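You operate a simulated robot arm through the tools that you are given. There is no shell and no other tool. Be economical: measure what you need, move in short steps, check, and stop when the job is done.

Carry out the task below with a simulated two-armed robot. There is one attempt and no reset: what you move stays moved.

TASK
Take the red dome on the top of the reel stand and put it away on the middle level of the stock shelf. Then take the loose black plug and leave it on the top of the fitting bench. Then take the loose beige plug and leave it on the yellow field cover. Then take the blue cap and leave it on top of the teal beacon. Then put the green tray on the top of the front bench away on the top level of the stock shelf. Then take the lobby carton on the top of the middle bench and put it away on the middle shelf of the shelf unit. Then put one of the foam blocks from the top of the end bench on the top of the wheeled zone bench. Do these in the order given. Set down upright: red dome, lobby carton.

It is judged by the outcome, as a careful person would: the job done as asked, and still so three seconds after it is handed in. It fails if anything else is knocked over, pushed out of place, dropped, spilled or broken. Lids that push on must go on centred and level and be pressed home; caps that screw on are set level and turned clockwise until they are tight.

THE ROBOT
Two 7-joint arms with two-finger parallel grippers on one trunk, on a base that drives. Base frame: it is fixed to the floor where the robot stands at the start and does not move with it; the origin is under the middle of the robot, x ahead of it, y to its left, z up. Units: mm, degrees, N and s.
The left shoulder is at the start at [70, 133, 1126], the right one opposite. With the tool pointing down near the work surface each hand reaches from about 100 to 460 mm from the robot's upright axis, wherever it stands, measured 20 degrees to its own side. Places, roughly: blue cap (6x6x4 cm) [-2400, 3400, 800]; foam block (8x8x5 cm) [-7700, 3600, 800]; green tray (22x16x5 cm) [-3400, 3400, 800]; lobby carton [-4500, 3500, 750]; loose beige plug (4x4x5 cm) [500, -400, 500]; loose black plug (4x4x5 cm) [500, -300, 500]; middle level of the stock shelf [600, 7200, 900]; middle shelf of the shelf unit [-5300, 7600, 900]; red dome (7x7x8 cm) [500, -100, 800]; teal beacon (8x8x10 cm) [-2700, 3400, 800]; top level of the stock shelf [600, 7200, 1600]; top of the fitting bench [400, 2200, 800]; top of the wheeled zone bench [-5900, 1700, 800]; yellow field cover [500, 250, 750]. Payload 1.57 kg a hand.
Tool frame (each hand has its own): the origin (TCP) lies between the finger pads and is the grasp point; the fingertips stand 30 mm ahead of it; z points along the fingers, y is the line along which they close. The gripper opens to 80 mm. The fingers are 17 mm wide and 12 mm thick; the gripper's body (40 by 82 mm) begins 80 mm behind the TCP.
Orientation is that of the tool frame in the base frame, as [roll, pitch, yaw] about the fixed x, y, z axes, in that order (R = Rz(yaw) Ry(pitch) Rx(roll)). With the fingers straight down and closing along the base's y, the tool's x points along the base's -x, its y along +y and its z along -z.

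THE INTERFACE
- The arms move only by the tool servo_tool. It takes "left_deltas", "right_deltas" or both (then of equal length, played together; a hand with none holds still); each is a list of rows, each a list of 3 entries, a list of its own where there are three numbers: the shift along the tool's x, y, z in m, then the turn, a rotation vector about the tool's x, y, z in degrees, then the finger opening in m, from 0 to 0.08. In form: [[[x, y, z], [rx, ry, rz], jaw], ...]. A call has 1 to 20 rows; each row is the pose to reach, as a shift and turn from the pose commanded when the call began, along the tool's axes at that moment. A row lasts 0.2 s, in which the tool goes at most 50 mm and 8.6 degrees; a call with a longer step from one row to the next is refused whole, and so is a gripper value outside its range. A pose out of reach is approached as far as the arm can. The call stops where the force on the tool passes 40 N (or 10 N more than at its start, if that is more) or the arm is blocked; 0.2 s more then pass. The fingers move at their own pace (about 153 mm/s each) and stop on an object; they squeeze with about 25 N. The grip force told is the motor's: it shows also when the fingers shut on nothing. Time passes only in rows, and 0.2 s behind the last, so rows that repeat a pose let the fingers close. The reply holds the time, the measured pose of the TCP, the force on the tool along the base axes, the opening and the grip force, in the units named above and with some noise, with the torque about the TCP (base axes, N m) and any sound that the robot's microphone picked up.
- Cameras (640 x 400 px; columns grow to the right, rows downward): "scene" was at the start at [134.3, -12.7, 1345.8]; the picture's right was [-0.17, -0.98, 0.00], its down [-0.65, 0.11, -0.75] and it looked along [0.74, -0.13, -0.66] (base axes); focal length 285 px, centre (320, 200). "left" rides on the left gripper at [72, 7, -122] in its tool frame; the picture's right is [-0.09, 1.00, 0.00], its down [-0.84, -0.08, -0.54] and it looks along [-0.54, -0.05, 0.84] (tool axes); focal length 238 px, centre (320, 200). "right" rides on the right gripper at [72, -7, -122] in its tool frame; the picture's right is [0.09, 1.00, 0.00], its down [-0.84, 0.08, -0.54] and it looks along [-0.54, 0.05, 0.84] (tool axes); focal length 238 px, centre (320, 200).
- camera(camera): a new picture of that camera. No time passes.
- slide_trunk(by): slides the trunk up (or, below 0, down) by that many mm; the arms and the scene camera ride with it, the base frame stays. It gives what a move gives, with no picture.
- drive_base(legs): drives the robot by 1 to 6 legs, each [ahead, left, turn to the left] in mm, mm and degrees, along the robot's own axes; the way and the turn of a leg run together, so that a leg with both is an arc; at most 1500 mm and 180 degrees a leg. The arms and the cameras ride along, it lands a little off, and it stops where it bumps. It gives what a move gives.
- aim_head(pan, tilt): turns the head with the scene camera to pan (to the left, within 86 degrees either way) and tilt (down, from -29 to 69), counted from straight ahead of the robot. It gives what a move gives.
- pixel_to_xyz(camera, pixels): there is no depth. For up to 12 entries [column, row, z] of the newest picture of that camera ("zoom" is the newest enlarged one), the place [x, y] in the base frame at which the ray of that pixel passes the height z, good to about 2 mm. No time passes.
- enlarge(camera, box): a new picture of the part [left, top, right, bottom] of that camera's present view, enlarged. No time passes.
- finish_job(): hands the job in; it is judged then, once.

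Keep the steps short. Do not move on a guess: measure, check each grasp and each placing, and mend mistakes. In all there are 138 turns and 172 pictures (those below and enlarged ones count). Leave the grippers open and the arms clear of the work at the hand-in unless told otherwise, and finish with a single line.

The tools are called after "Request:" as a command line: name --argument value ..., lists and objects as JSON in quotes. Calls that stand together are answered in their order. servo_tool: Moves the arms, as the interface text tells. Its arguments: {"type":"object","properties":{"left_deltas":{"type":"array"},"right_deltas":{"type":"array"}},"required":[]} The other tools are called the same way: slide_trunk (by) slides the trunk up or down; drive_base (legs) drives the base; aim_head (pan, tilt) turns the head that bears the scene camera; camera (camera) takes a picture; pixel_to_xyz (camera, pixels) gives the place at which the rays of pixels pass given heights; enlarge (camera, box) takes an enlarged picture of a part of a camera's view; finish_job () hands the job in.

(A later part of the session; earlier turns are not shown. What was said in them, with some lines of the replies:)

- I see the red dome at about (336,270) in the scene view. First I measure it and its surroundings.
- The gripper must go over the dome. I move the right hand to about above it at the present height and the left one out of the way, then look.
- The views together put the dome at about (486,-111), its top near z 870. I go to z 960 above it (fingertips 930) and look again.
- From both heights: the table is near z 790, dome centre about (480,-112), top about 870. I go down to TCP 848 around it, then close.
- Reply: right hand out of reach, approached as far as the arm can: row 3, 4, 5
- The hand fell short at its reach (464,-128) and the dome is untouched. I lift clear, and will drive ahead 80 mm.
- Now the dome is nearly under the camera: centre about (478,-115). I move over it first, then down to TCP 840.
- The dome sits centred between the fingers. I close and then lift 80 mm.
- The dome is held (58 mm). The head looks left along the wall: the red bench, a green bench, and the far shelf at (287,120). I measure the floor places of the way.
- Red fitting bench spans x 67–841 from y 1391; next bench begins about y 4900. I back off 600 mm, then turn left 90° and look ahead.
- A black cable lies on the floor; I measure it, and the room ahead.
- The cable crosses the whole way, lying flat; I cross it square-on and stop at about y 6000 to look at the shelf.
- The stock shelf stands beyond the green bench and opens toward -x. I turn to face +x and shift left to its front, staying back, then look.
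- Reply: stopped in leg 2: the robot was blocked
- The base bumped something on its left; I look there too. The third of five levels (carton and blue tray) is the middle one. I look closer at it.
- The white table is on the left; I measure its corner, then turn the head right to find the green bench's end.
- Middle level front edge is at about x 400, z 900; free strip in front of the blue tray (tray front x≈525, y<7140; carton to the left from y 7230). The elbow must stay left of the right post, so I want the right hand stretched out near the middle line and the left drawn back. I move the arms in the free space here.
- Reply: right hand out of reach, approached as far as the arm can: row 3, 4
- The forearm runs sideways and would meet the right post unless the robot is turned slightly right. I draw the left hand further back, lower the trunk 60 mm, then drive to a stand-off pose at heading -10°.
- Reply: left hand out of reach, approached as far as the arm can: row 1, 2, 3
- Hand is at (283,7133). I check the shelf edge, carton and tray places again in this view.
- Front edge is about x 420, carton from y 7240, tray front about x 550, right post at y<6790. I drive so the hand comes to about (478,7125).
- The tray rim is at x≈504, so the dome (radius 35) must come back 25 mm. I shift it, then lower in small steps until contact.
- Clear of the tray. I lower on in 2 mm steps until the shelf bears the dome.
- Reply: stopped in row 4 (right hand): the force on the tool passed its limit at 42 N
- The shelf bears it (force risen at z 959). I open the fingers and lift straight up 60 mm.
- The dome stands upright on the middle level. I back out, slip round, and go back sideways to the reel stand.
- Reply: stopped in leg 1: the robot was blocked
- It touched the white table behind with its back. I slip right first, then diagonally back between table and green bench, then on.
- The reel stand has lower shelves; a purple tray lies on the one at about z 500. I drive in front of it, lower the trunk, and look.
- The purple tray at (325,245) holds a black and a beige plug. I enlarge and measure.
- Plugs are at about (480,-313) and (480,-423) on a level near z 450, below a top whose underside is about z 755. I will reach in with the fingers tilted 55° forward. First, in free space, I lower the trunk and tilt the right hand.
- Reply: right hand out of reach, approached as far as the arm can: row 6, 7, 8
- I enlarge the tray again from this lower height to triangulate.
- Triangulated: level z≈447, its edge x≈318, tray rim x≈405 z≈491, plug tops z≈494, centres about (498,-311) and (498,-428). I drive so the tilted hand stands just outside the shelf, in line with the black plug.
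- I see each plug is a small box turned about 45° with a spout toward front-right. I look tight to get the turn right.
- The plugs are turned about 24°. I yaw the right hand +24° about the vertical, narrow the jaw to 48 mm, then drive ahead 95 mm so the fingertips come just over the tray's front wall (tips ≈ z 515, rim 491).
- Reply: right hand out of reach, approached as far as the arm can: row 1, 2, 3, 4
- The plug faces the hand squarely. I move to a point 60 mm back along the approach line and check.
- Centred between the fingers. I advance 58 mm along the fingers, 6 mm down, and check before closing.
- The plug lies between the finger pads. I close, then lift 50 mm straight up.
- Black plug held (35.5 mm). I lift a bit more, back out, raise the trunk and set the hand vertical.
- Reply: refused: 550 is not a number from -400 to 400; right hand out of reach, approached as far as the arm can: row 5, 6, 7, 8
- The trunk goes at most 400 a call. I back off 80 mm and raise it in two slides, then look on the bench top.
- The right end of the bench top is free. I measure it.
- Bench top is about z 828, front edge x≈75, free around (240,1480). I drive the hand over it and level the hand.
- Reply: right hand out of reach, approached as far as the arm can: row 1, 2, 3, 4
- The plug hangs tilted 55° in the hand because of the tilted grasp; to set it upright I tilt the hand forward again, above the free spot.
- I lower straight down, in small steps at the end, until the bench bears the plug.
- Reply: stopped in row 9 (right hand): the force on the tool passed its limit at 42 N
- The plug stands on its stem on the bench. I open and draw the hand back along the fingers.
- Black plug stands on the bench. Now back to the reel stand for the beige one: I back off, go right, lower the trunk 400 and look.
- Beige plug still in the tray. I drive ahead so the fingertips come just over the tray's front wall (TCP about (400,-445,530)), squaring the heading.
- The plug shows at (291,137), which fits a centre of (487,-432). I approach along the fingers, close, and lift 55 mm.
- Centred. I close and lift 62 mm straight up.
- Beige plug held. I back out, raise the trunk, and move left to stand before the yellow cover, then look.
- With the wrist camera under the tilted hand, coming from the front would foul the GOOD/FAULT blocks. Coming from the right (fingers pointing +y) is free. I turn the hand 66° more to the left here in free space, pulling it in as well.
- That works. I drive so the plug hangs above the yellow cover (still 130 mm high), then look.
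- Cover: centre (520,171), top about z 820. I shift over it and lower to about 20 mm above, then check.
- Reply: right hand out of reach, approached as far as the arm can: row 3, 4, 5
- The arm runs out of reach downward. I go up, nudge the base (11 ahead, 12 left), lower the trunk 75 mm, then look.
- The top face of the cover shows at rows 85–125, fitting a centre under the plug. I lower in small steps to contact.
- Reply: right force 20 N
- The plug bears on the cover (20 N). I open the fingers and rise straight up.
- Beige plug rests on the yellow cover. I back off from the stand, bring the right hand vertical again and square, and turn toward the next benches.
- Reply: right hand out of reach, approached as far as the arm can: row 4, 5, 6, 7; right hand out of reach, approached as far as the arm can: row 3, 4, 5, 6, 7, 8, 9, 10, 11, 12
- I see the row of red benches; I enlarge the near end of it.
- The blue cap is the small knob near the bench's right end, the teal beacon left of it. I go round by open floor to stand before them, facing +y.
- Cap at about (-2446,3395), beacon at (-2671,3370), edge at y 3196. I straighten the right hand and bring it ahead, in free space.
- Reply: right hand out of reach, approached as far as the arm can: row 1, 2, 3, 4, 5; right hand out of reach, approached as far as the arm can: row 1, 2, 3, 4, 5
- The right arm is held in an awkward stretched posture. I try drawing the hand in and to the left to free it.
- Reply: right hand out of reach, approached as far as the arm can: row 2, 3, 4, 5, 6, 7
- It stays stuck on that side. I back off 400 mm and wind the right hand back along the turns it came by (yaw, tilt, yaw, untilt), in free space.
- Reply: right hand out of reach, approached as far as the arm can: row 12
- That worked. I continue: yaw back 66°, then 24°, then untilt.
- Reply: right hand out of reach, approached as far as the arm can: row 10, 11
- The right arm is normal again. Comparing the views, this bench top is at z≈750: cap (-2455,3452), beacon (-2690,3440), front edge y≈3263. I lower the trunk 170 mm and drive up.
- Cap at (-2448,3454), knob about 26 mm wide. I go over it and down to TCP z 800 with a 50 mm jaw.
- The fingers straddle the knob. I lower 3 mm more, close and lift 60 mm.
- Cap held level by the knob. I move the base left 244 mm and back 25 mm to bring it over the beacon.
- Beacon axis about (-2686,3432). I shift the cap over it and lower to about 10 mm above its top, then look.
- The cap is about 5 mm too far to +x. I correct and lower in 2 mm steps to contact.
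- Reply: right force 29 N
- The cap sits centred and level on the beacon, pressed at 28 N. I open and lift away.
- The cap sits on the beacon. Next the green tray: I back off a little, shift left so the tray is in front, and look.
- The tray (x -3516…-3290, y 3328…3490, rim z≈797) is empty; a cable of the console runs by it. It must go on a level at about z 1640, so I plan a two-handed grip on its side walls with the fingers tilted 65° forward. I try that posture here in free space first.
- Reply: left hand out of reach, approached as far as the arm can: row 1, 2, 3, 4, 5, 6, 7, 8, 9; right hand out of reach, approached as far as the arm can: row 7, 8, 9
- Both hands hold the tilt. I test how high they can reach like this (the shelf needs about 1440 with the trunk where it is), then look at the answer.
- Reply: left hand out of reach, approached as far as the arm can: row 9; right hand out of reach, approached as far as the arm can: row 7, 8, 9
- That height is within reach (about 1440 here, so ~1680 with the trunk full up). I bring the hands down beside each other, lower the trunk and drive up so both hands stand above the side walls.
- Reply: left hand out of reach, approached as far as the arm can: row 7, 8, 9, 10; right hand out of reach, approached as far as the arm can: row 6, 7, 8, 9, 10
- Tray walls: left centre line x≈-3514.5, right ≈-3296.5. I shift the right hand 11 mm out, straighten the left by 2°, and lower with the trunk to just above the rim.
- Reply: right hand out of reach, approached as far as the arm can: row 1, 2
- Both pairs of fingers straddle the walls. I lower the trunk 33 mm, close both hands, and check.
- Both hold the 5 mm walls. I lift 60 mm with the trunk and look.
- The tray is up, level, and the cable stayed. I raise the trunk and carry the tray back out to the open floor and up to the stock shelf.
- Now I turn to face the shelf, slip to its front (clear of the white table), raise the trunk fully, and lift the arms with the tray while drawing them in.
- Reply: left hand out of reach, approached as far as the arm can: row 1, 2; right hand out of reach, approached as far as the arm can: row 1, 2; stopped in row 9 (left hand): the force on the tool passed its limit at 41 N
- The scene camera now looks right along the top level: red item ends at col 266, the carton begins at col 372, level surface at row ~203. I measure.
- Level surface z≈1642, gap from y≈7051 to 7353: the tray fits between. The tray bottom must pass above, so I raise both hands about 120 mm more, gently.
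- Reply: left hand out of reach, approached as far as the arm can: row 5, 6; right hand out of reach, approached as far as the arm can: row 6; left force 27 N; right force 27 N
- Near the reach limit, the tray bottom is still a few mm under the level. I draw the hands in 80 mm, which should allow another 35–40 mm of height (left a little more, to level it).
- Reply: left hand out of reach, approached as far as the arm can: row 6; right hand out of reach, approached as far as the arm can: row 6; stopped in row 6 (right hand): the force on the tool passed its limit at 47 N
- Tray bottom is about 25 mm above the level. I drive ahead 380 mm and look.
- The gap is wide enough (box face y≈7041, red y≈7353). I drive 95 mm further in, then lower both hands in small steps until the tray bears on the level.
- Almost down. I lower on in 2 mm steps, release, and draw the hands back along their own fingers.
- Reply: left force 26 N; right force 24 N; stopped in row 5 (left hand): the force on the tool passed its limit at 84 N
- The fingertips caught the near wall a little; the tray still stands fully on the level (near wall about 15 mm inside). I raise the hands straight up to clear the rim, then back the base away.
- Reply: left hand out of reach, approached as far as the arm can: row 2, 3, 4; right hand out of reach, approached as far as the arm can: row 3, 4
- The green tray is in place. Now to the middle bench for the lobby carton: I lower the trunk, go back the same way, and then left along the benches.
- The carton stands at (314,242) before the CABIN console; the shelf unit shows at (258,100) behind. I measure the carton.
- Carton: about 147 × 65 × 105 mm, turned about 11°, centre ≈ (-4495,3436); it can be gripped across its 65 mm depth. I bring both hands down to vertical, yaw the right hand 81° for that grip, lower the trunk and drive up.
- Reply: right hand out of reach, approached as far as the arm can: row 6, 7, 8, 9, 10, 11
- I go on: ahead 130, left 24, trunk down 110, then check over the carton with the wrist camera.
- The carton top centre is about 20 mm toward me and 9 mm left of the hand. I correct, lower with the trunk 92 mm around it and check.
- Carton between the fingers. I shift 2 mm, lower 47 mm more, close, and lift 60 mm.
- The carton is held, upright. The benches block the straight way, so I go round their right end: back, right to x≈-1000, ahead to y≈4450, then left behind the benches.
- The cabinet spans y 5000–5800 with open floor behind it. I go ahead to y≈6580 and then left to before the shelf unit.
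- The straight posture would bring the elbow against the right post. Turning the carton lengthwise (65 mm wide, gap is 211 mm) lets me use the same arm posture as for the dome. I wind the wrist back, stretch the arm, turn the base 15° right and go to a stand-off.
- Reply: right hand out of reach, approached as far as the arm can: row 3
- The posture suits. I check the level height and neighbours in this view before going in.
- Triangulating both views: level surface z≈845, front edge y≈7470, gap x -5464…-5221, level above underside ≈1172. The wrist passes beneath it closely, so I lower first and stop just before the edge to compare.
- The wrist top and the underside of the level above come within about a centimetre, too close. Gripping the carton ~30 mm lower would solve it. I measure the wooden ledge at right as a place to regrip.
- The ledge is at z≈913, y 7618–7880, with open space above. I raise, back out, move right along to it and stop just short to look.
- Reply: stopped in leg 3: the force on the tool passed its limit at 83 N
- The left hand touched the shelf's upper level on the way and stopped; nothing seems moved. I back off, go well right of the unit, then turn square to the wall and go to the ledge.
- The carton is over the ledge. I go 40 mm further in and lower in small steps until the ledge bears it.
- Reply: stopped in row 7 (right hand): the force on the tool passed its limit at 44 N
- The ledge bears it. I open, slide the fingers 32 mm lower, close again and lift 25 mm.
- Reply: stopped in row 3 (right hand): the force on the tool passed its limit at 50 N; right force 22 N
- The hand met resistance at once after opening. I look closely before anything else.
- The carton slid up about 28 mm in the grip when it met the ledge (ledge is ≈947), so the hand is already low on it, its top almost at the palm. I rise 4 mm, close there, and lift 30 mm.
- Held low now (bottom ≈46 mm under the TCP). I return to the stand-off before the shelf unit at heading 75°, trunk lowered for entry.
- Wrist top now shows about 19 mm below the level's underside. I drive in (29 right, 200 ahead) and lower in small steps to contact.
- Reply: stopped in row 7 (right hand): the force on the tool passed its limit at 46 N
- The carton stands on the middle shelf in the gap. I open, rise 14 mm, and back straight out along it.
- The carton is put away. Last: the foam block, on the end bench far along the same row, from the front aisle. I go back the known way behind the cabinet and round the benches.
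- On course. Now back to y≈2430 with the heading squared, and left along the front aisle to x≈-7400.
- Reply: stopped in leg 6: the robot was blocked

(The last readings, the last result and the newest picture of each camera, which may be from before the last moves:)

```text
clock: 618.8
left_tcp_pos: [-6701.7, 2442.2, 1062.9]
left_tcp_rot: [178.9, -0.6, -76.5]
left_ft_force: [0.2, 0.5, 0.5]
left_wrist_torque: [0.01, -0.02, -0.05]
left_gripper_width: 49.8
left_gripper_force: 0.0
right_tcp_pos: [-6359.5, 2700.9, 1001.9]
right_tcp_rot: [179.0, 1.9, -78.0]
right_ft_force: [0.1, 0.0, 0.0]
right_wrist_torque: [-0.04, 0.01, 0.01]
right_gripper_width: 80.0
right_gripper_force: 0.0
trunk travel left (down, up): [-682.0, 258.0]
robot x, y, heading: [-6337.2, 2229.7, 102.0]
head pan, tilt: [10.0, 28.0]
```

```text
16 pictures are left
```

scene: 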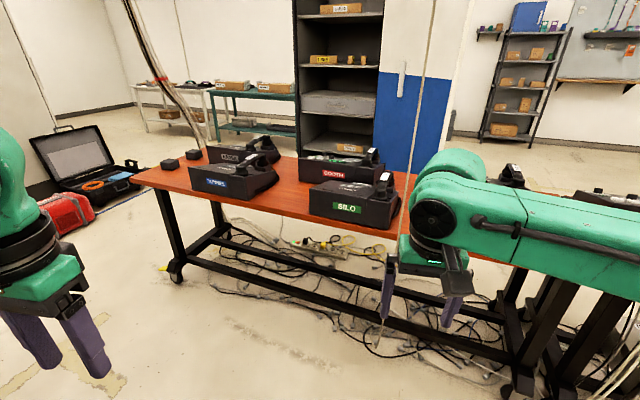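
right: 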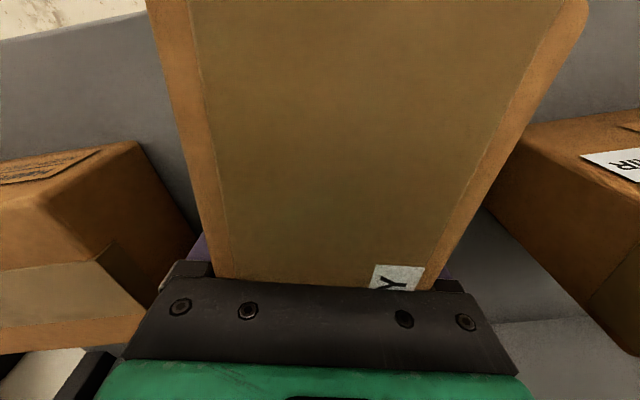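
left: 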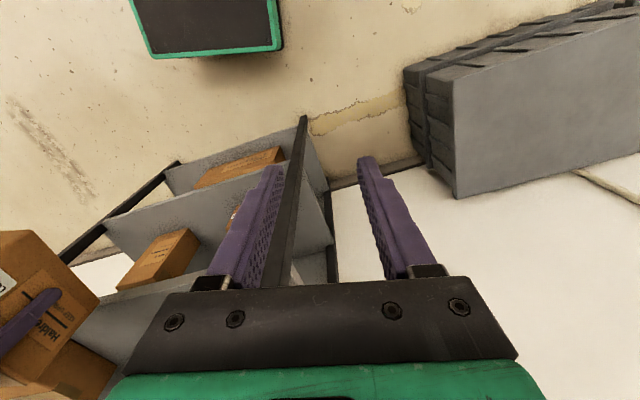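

It was blocked at x≈-6337, so I will move forward off whatever is behind. The foam blocks are the two dark blocks at the bench's left end (168,162) and (192,154). I measure.

Request:
pixel_to_xyz --camera "scene" --pixels '[[168, 167, 750], [192, 158, 750], [136, 182, 750], [190, 192, 750], [190, 148, 750], [178, 280, 0], [515, 385, 0], [381, 345, 0], [70, 230, 0]]'

Request:
enlarge --camera "scene" --box '[130, 120, 290, 220]'

Request:
aim_head --pan 80 --tilt 40

Request:
camera --camera "scene"

```text
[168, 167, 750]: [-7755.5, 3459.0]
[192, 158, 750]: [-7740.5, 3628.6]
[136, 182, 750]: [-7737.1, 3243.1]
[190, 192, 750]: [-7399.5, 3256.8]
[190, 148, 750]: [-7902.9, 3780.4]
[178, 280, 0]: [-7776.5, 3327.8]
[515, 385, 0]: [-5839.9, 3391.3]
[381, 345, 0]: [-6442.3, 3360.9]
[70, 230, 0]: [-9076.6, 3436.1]
```

```text
4.00 times, centred on (210, 170) of scene
```

zoom: 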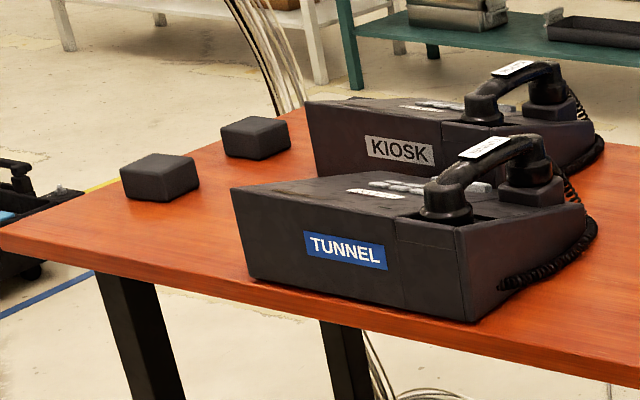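

```text
clock: 620.2
left_tcp_pos: [-6701.8, 2443.1, 1062.1]
left_tcp_rot: [179.0, -0.6, -76.4]
left_ft_force: [0.0, -0.2, -0.1]
left_wrist_torque: [0.01, -0.02, 0.03]
left_gripper_width: 49.8
left_gripper_force: 0.1
right_tcp_pos: [-6359.1, 2701.6, 1002.8]
right_tcp_rot: [179.0, 2.0, -78.0]
right_ft_force: [0.3, -0.6, 0.3]
right_wrist_torque: [0.01, -0.02, -0.01]
right_gripper_width: 79.8
right_gripper_force: 0.0
trunk travel left (down, up): [-682.0, 258.0]
robot x, y, heading: [-6332.7, 2231.9, 102.1]
head pan, tilt: [80.0, 40.0]
```

```text
14 pictures are left
```

scene: 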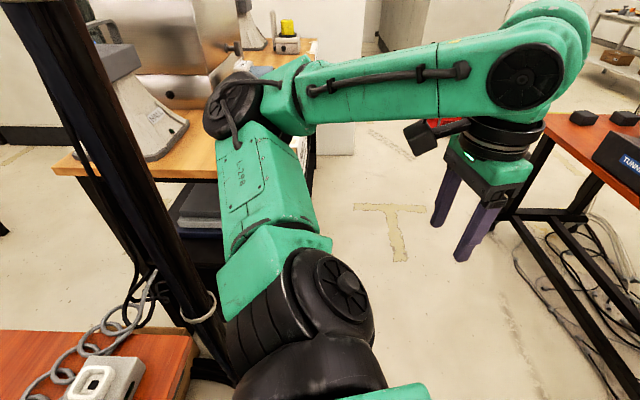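

A pole and a bench stood behind. The near foam block is at about (-7755,3460). I move forward clear, square up, go left, then up to the bench with the trunk lowered, and look.

Request:
drive_base --legs '[[430, 0, -12], [0, 1420, 0], [230, 0, 0]]'

Request:
slide_trunk --by -130

Request:
aim_head --pan 0 --tilt 40

Request:
camera --camera "scene"

Request:
camera --camera "right"

```text
clock: 630.7
left_tcp_pos: [-8102.9, 3160.7, 1062.6]
left_tcp_rot: [179.0, -0.5, -88.2]
left_ft_force: [0.9, -0.8, 0.2]
left_wrist_torque: [0.03, 0.0, -0.02]
left_gripper_width: 49.9
left_gripper_force: 0.1
right_tcp_pos: [-7714.3, 3342.7, 1002.8]
right_tcp_rot: [179.0, 2.1, -89.7]
right_ft_force: [-0.4, 0.5, 0.1]
right_wrist_torque: [0.0, 0.01, -0.02]
right_gripper_width: 80.2
right_gripper_force: 0.0
trunk travel left (down, up): [-682.0, 258.0]
robot x, y, heading: [-7791.6, 2877.3, 90.1]
head pan, tilt: [80.0, 40.0]
```

```text
clock: 632.3
left_tcp_pos: [-8103.8, 3159.8, 932.6]
left_tcp_rot: [179.1, -0.5, -88.1]
left_ft_force: [0.2, -0.1, 0.2]
left_wrist_torque: [0.0, 0.0, 0.0]
left_gripper_width: 50.0
left_gripper_force: 0.1
right_tcp_pos: [-7713.1, 3343.6, 873.5]
right_tcp_rot: [179.0, 2.0, -89.7]
right_ft_force: [-0.3, 0.8, 0.1]
right_wrist_torque: [-0.02, -0.02, 0.0]
right_gripper_width: 80.0
right_gripper_force: 0.2
trunk travel left (down, up): [-552.0, 388.0]
robot x, y, heading: [-7785.8, 2878.3, 90.4]
head pan, tilt: [80.0, 40.0]
```

```text
clock: 633.8
left_tcp_pos: [-8102.0, 3161.3, 931.6]
left_tcp_rot: [179.0, -0.6, -88.1]
left_ft_force: [-0.1, 0.4, -0.1]
left_wrist_torque: [0.01, -0.01, 0.0]
left_gripper_width: 50.1
left_gripper_force: 0.0
right_tcp_pos: [-7714.8, 3343.6, 874.1]
right_tcp_rot: [179.0, 1.9, -89.7]
right_ft_force: [0.0, -0.1, 0.0]
right_wrist_torque: [0.02, 0.0, 0.0]
right_gripper_width: 80.0
right_gripper_force: 0.0
trunk travel left (down, up): [-552.0, 388.0]
robot x, y, heading: [-7789.0, 2876.2, 90.2]
head pan, tilt: [0.0, 40.0]
```

```text
13 pictures are left
```

scene: 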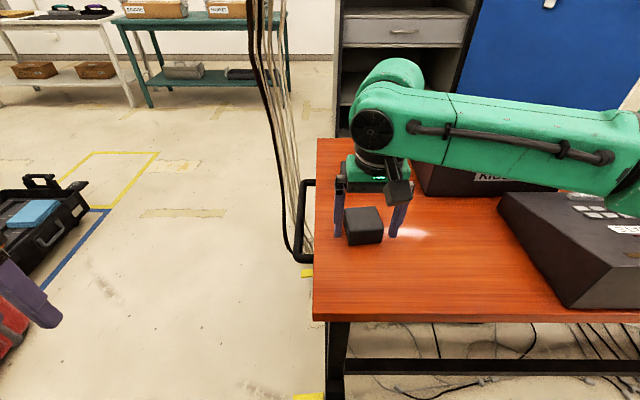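

```text
12 pictures are left
```

right: 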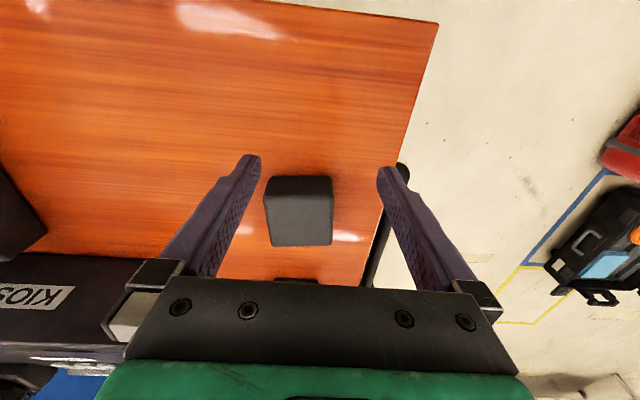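

Request:
pixel_to_xyz --camera "right" --pixels '[[272, 198, 800], [331, 197, 800], [332, 244, 800], [273, 246, 800], [300, 221, 800], [265, 177, 750], [331, 176, 750]]'

Request:
enlarge --camera "right" --box '[240, 150, 360, 260]'

```text
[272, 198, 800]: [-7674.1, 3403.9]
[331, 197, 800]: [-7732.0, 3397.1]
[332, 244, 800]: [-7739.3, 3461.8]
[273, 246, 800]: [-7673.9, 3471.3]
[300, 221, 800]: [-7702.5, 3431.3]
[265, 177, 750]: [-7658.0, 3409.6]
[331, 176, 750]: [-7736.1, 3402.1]
```

```text
3.64 times, centred on (300, 205) of right
```

zoom: 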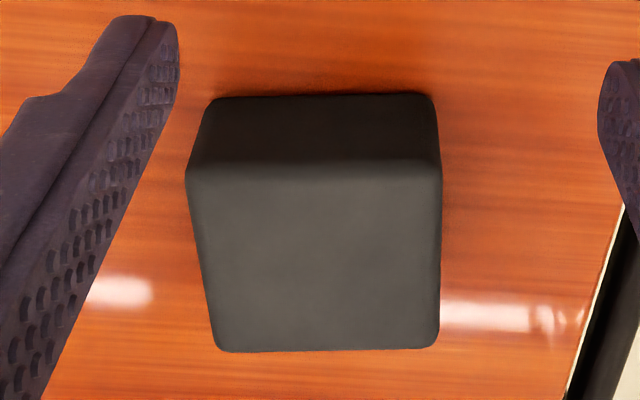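

The block is about 69 mm wide, centre ≈ (-7702,3433), aligned with the hand. I drive 90 ahead and 13 right, lower to just above it, and check the centring.

Request:
drive_base --legs '[[90, -12, 0]]'

Request:
servo_tool --right_deltas '[[[0, 0, 0.015], [0, 1.5, 0], 0.08], [[0, 0, 0.03], [0, 2, 0], 0.08], [[0, 0, 0.03], [0, 2, 0], 0.08]]'

Request:
camera --camera "right"

```text
clock: 634.9
left_tcp_pos: [-8091.5, 3249.5, 932.9]
left_tcp_rot: [179.0, -0.6, -88.0]
left_ft_force: [0.1, 0.5, -0.2]
left_wrist_torque: [-0.01, 0.01, -0.01]
left_gripper_width: 50.1
left_gripper_force: 0.1
right_tcp_pos: [-7702.7, 3433.8, 872.5]
right_tcp_rot: [179.0, 2.1, -89.6]
right_ft_force: [0.0, 0.1, -1.2]
right_wrist_torque: [0.0, 0.01, -0.02]
right_gripper_width: 79.9
right_gripper_force: 0.1
trunk travel left (down, up): [-552.0, 388.0]
robot x, y, heading: [-7779.3, 2969.2, 90.1]
head pan, tilt: [0.0, 40.0]
```

```text
clock: 635.7
left_tcp_pos: [-8091.7, 3248.0, 932.4]
left_tcp_rot: [179.1, -0.6, -88.0]
left_ft_force: [-0.1, 0.3, -0.8]
left_wrist_torque: [0.02, 0.03, -0.01]
left_gripper_width: 50.0
left_gripper_force: 0.1
right_tcp_pos: [-7701.4, 3431.6, 844.2]
right_tcp_rot: [178.9, 0.0, -89.6]
right_ft_force: [-0.1, 0.4, -0.5]
right_wrist_torque: [-0.02, -0.02, -0.01]
right_gripper_width: 79.9
right_gripper_force: 0.0
trunk travel left (down, up): [-552.0, 388.0]
robot x, y, heading: [-7774.2, 2968.2, 90.3]
head pan, tilt: [0.0, 40.0]
```

```text
10 pictures are left
```

right: 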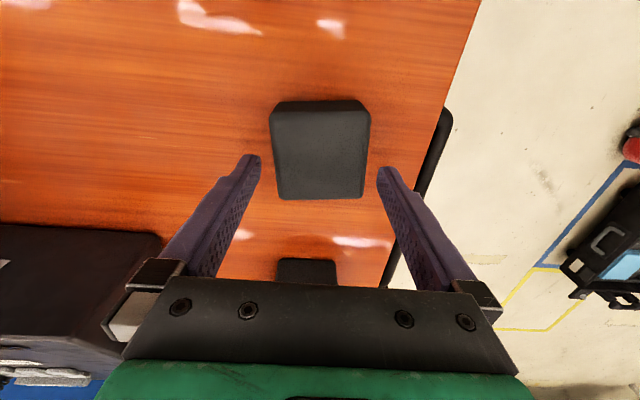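

Centred. I lower 57 mm, close, and lift with the trunk.

Request:
servo_tool --right_deltas '[[[0.002, 0, 0.02], [0, 0, 0], 0.08], [[0.002, 0, 0.04], [0, 0, 0], 0.08], [[0.002, 0, 0.056], [0, 0, 0], 0.08], [[0.002, 0, 0.056], [0, 0, 0], 0.08], [[0.002, 0, 0.056], [0, 0, 0], 0.05], [[0.002, 0, 0.056], [0, 0, 0], 0.05], [[0.002, 0, 0.056], [0, 0, 0], 0.05]]'

Request:
slide_trunk --by 150

Request:
aim_head --pan -60 --tilt 25

Request:
camera --camera "right"

```text
clock: 637.3
left_tcp_pos: [-8090.4, 3248.1, 934.1]
left_tcp_rot: [178.8, -0.4, -88.0]
left_ft_force: [0.3, 0.4, -0.4]
left_wrist_torque: [-0.01, 0.02, -0.01]
left_gripper_width: 50.0
left_gripper_force: 0.1
right_tcp_pos: [-7696.1, 3427.0, 791.5]
right_tcp_rot: [178.9, 0.4, -89.8]
right_ft_force: [18.2, 7.2, 26.7]
right_wrist_torque: [0.02, -1.74, 0.39]
right_gripper_width: 70.8
right_gripper_force: 24.5
right hand out of reach, approached as far as the arm can: row 1, 2, 3, 4, 5, 6, 7
trunk travel left (down, up): [-552.0, 388.0]
robot x, y, heading: [-7773.5, 2969.3, 90.3]
head pan, tilt: [0.0, 40.0]
```

```text
clock: 639.1
left_tcp_pos: [-8091.0, 3249.5, 1081.2]
left_tcp_rot: [179.0, -0.6, -88.0]
left_ft_force: [-0.1, -0.2, -0.1]
left_wrist_torque: [-0.03, 0.01, 0.03]
left_gripper_width: 50.4
left_gripper_force: 0.1
right_tcp_pos: [-7697.1, 3427.6, 937.5]
right_tcp_rot: [178.9, 0.1, -89.5]
right_ft_force: [0.3, -0.1, 0.1]
right_wrist_torque: [0.0, 0.0, -0.01]
right_gripper_width: 70.5
right_gripper_force: 25.1
trunk travel left (down, up): [-702.0, 238.0]
robot x, y, heading: [-7776.1, 2966.2, 90.1]
head pan, tilt: [0.0, 40.0]
```

```text
clock: 640.4
left_tcp_pos: [-8092.0, 3249.6, 1082.2]
left_tcp_rot: [179.0, -0.6, -88.0]
left_ft_force: [0.3, 0.4, -0.8]
left_wrist_torque: [0.03, 0.0, 0.02]
left_gripper_width: 49.9
left_gripper_force: 0.1
right_tcp_pos: [-7698.4, 3426.9, 938.4]
right_tcp_rot: [178.9, 0.0, -89.6]
right_ft_force: [-0.2, 0.8, -0.3]
right_wrist_torque: [0.02, 0.0, 0.0]
right_gripper_width: 70.6
right_gripper_force: 25.3
trunk travel left (down, up): [-702.0, 238.0]
robot x, y, heading: [-7776.3, 2967.1, 90.7]
head pan, tilt: [-60.0, 25.0]
```

```text
9 pictures are left
```

right: 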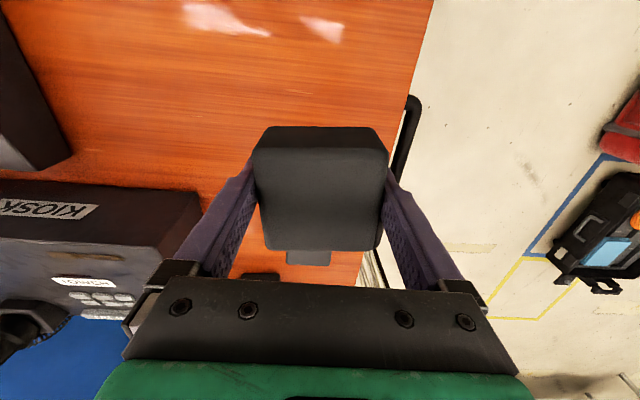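

The foam block is held (70.6 mm). I back off, go right to x≈-5830 and turn about to face the other row, where the wheeled zone bench should be.

Request:
drive_base --legs '[[-290, 0, 0], [0, -1000, 0], [0, -950, 0], [0, 0, -90], [0, 0, -90]]'

Request:
aim_head --pan 0 --tilt 30

Request:
camera --camera "scene"

```text
clock: 659.3
left_tcp_pos: [-5502.3, 2362.0, 1082.2]
left_tcp_rot: [179.0, -0.6, 92.1]
left_ft_force: [0.9, -0.6, 0.2]
left_wrist_torque: [-0.02, -0.02, -0.02]
left_gripper_width: 50.1
left_gripper_force: 0.0
right_tcp_pos: [-5895.9, 2185.5, 939.4]
right_tcp_rot: [178.9, 0.0, 90.3]
right_ft_force: [-0.4, 0.2, -1.0]
right_wrist_torque: [-0.05, 0.04, -0.01]
right_gripper_width: 69.2
right_gripper_force: 25.1
trunk travel left (down, up): [-702.0, 238.0]
robot x, y, heading: [-5817.5, 2645.1, -89.7]
head pan, tilt: [-60.0, 25.0]
```

```text
clock: 660.6
left_tcp_pos: [-5502.4, 2362.2, 1083.1]
left_tcp_rot: [179.1, -0.7, 92.0]
left_ft_force: [-0.4, -0.1, 0.0]
left_wrist_torque: [0.0, 0.0, -0.02]
left_gripper_width: 49.9
left_gripper_force: 0.1
right_tcp_pos: [-5895.7, 2184.9, 939.0]
right_tcp_rot: [178.9, 0.2, 90.4]
right_ft_force: [-0.7, -0.2, -0.3]
right_wrist_torque: [0.0, -0.04, 0.02]
right_gripper_width: 69.1
right_gripper_force: 25.3
trunk travel left (down, up): [-702.0, 238.0]
robot x, y, heading: [-5815.3, 2645.0, -89.6]
head pan, tilt: [0.0, 30.0]
```

```text
8 pictures are left
```

scene: 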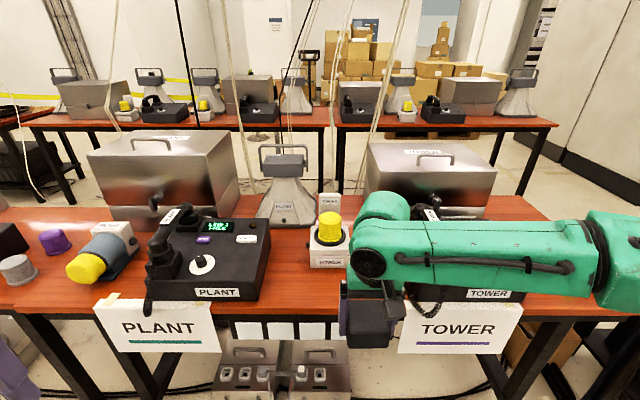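

This bench is at the named place, with consoles PLANT and TOWER. Free top lies between the PLANT console and the yellow beacon, about (288,280). I measure.

Request:
pixel_to_xyz --camera "scene" --pixels '[[288, 278, 750], [288, 278, 800], [262, 298, 750], [272, 240, 750], [312, 262, 750], [348, 285, 750], [288, 312, 750], [288, 312, 800], [348, 330, 750], [318, 225, 750]]'

Request:
enlarge --camera "scene" --box '[220, 190, 420, 330]'

Request:
camera --camera "right"

```text
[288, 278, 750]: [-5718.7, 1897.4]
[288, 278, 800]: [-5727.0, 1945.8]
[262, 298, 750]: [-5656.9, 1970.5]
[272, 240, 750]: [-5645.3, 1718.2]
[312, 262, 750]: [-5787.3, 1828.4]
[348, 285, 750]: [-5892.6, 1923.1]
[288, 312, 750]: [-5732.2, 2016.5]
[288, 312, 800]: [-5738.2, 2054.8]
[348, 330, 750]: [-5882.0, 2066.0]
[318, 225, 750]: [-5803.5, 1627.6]
```

```text
2.86 times, centred on (320, 260) of scene
```

zoom: 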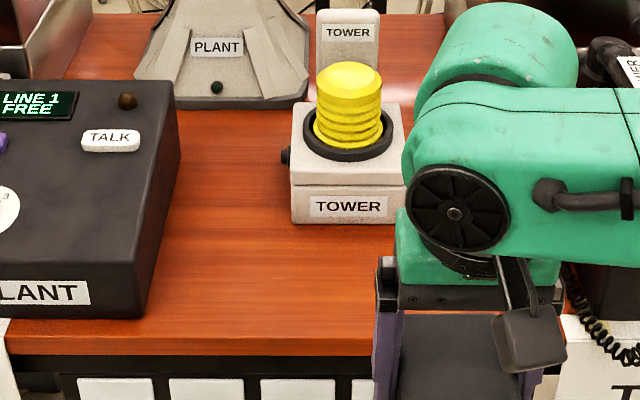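

```text
6 pictures are left
```

right: 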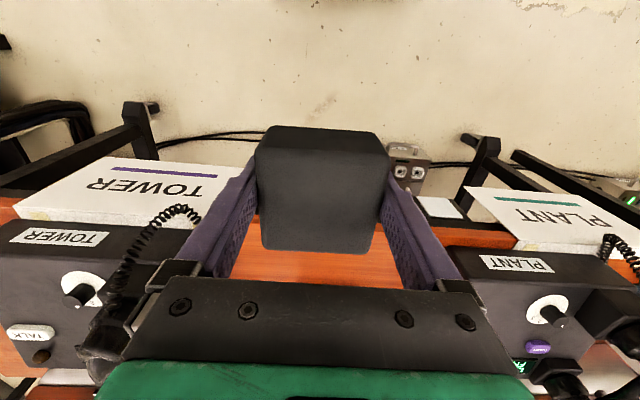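

I drive ahead 250 and left 144 to bring the block over the free front strip, lower the trunk 50, then lower in small steps until it bears.

Request:
drive_base --legs '[[250, 144, 0]]'

Request:
slide_trunk --by -45

Request:
camera --camera "scene"

Request:
camera --camera "right"

```text
clock: 662.7
left_tcp_pos: [-5355.4, 2105.9, 1081.6]
left_tcp_rot: [179.0, -0.4, 91.9]
left_ft_force: [0.2, 0.8, 0.0]
left_wrist_torque: [0.03, 0.0, -0.01]
left_gripper_width: 49.9
left_gripper_force: 0.1
right_tcp_pos: [-5750.2, 1930.1, 940.3]
right_tcp_rot: [179.0, 0.2, 90.3]
right_ft_force: [0.8, 0.6, -0.5]
right_wrist_torque: [0.01, -0.04, 0.0]
right_gripper_width: 69.3
right_gripper_force: 24.8
trunk travel left (down, up): [-702.0, 238.0]
robot x, y, heading: [-5670.4, 2390.0, -89.7]
head pan, tilt: [0.0, 30.0]
```

```text
clock: 663.5
left_tcp_pos: [-5356.5, 2106.6, 1038.0]
left_tcp_rot: [178.9, -0.5, 91.9]
left_ft_force: [0.2, 0.4, 0.7]
left_wrist_torque: [0.04, -0.02, 0.0]
left_gripper_width: 50.3
left_gripper_force: 0.1
right_tcp_pos: [-5750.5, 1930.7, 893.6]
right_tcp_rot: [179.0, 0.1, 90.2]
right_ft_force: [0.5, 0.3, -0.2]
right_wrist_torque: [0.0, -0.02, -0.01]
right_gripper_width: 68.9
right_gripper_force: 25.1
trunk travel left (down, up): [-657.0, 283.0]
robot x, y, heading: [-5672.9, 2386.2, -89.7]
head pan, tilt: [0.0, 30.0]
```

```text
5 pictures are left
```

scene: 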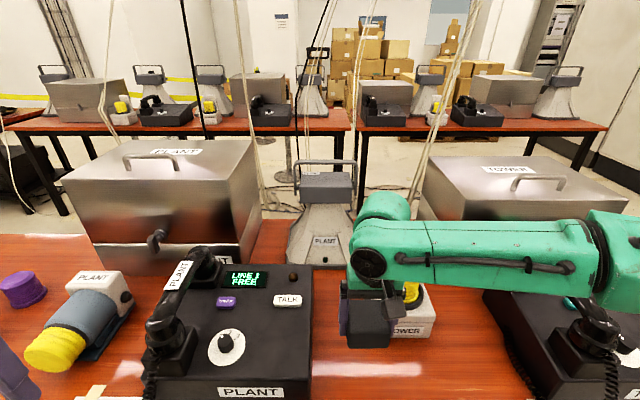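

```text
4 pictures are left
```

right: 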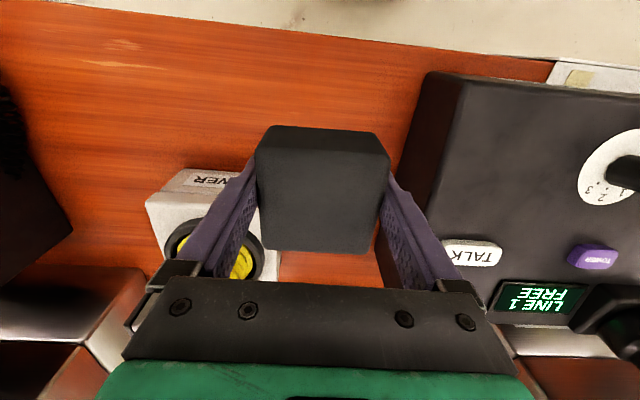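

Seen from the wrist, the free area is a bit more toward me and away from PLANT. I shift 25 mm each way, then lower in small steps to contact.

Request:
servo_tool --right_deltas '[[[0.012, -0.012, 0], [0, 0, 0], 0.05], [[0.025, -0.025, 0.005], [0, 0, 0], 0.05], [[0.025, -0.025, 0.015], [0, 0, 0], 0.05], [[0.025, -0.025, 0.02], [0, 0, 0], 0.05], [[0.025, -0.025, 0.025], [0, 0, 0], 0.05], [[0.025, -0.025, 0.03], [0, 0, 0], 0.05], [[0.025, -0.025, 0.035], [0, 0, 0], 0.05], [[0.025, -0.025, 0.04], [0, 0, 0], 0.05], [[0.025, -0.025, 0.045], [0, 0, 0], 0.05], [[0.025, -0.025, 0.05], [0, 0, 0], 0.05], [[0.025, -0.025, 0.055], [0, 0, 0], 0.05], [[0.025, -0.025, 0.06], [0, 0, 0], 0.05], [[0.025, -0.025, 0.065], [0, 0, 0], 0.05], [[0.025, -0.025, 0.07], [0, 0, 0], 0.05], [[0.025, -0.025, 0.075], [0, 0, 0], 0.05], [[0.025, -0.025, 0.08], [0, 0, 0], 0.05]]'

Request:
enlarge --camera "scene" --box '[260, 240, 480, 400]'

```text
clock: 666.9
left_tcp_pos: [-5355.4, 2106.4, 1036.7]
left_tcp_rot: [179.0, -0.6, 91.9]
left_ft_force: [0.3, 0.3, -0.3]
left_wrist_torque: [-0.01, 0.01, 0.0]
left_gripper_width: 50.1
left_gripper_force: 0.0
right_tcp_pos: [-5774.3, 1954.3, 812.7]
right_tcp_rot: [178.8, 0.1, 90.3]
right_ft_force: [-0.9, 0.6, 0.8]
right_wrist_torque: [-0.02, 0.02, 0.01]
right_gripper_width: 69.3
right_gripper_force: 25.1
trunk travel left (down, up): [-657.0, 283.0]
robot x, y, heading: [-5670.3, 2388.3, -89.9]
head pan, tilt: [0.0, 30.0]
```

```text
2.50 times, centred on (370, 320) of scene
```

zoom: 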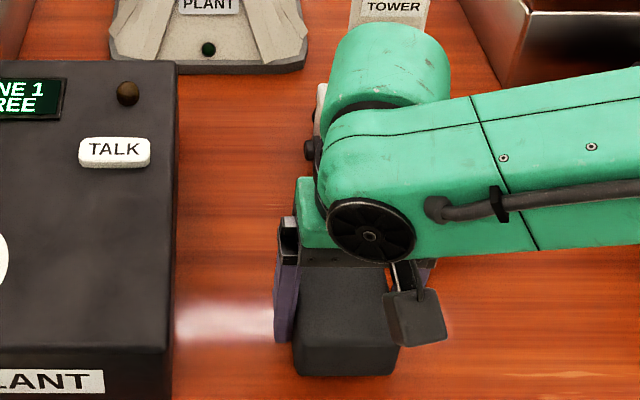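

Nothing touched yet (bottom ≈772). I go on in 2–3 mm steps until it bears.

Request:
servo_tool --right_deltas '[[[0, 0, 0.004], [0, 0, 0], 0.05], [[0, 0, 0.008], [0, 0, 0], 0.05], [[0, 0, 0.012], [0, 0, 0], 0.05], [[0, 0, 0.015], [0, 0, 0], 0.05], [[0, 0, 0.018], [0, 0, 0], 0.05], [[0, 0, 0.02], [0, 0, 0], 0.05], [[0, 0, 0.022], [0, 0, 0], 0.05], [[0, 0, 0.024], [0, 0, 0], 0.05], [[0, 0, 0.026], [0, 0, 0], 0.05], [[0, 0, 0.028], [0, 0, 0], 0.05]]'

```text
clock: 669.1
left_tcp_pos: [-5355.9, 2106.5, 1038.2]
left_tcp_rot: [179.0, -0.6, 91.9]
left_ft_force: [0.2, 0.5, 0.2]
left_wrist_torque: [0.02, -0.01, -0.02]
left_gripper_width: 50.0
left_gripper_force: 0.1
right_tcp_pos: [-5777.3, 1955.7, 791.3]
right_tcp_rot: [178.8, 0.5, 90.4]
right_ft_force: [0.6, -2.2, 11.0]
right_wrist_torque: [-0.05, 0.45, 0.1]
right_gripper_width: 69.0
right_gripper_force: 24.6
right hand out of reach, approached as far as the arm can: row 6, 7, 8, 9, 10
trunk travel left (down, up): [-657.0, 283.0]
robot x, y, heading: [-5672.6, 2388.2, -90.0]
head pan, tilt: [0.0, 30.0]
```

Contact: 11 N at z 791 (bottom 750). I open, lift away 110 mm, and look.

Request:
servo_tool --right_deltas '[[[0, 0, 0], [0, 0, 0], 0.075], [[0, 0, 0], [0, 0, 0], 0.08], [[0, 0, -0.02], [0, 0, 0], 0.08], [[0, 0, -0.05], [0, 0, 0], 0.08], [[0, 0, -0.09], [0, 0, 0], 0.08], [[0, 0, -0.13], [0, 0, 0], 0.08], [[0, 0, -0.15], [0, 0, 0], 0.08]]'

Request:
drive_base --legs '[[-200, 0, 0]]'

Request:
camera --camera "scene"

```text
clock: 670.7
left_tcp_pos: [-5356.1, 2105.4, 1036.6]
left_tcp_rot: [178.9, -0.6, 92.0]
left_ft_force: [-0.1, 0.2, -0.2]
left_wrist_torque: [-0.02, -0.02, -0.01]
left_gripper_width: 50.0
left_gripper_force: 0.2
right_tcp_pos: [-5782.1, 1960.2, 938.4]
right_tcp_rot: [178.8, 0.0, 90.4]
right_ft_force: [-0.1, -0.3, 0.6]
right_wrist_torque: [-0.01, 0.0, 0.0]
right_gripper_width: 80.2
right_gripper_force: 0.1
trunk travel left (down, up): [-657.0, 283.0]
robot x, y, heading: [-5675.7, 2389.9, -89.5]
head pan, tilt: [0.0, 30.0]
```

```text
clock: 672.4
left_tcp_pos: [-5357.1, 2307.9, 1037.2]
left_tcp_rot: [179.0, -0.7, 91.9]
left_ft_force: [1.0, 0.0, 0.7]
left_wrist_torque: [0.02, -0.01, -0.01]
left_gripper_width: 50.1
left_gripper_force: 0.0
right_tcp_pos: [-5783.0, 2159.7, 937.5]
right_tcp_rot: [178.9, 0.1, 90.3]
right_ft_force: [0.3, -0.9, 0.8]
right_wrist_torque: [0.04, 0.03, 0.01]
right_gripper_width: 80.0
right_gripper_force: 0.1
trunk travel left (down, up): [-657.0, 283.0]
robot x, y, heading: [-5674.4, 2590.5, -89.8]
head pan, tilt: [0.0, 30.0]
```

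```text
2 pictures are left
5 turns are left
```

scene: 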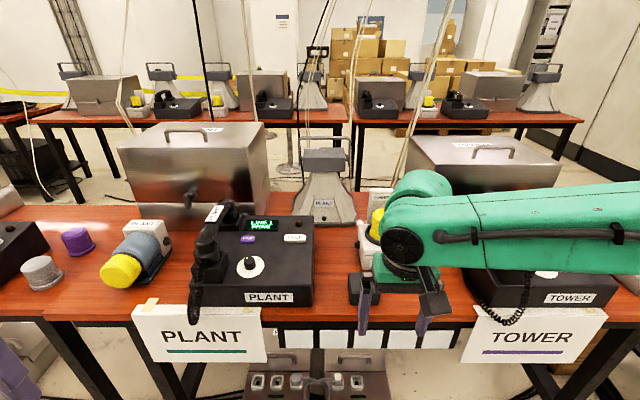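

The foam block lies on the bench top at (358,288), behind the raised fingers. The grippers are open and the arms are clear of the work, so I hand the job in.

Request:
finish_job

```text
The job is handed in.
```

I did all seven moves in the order given and handed the job in. I saw everything in place except the lobby carton, which was behind the arm in my last view after I backed out. On the way the base bumped the white table twice and a pole or bench in the front aisle once. The left hand also struck an upper level of the shelf unit, but I saw nothing displaced.
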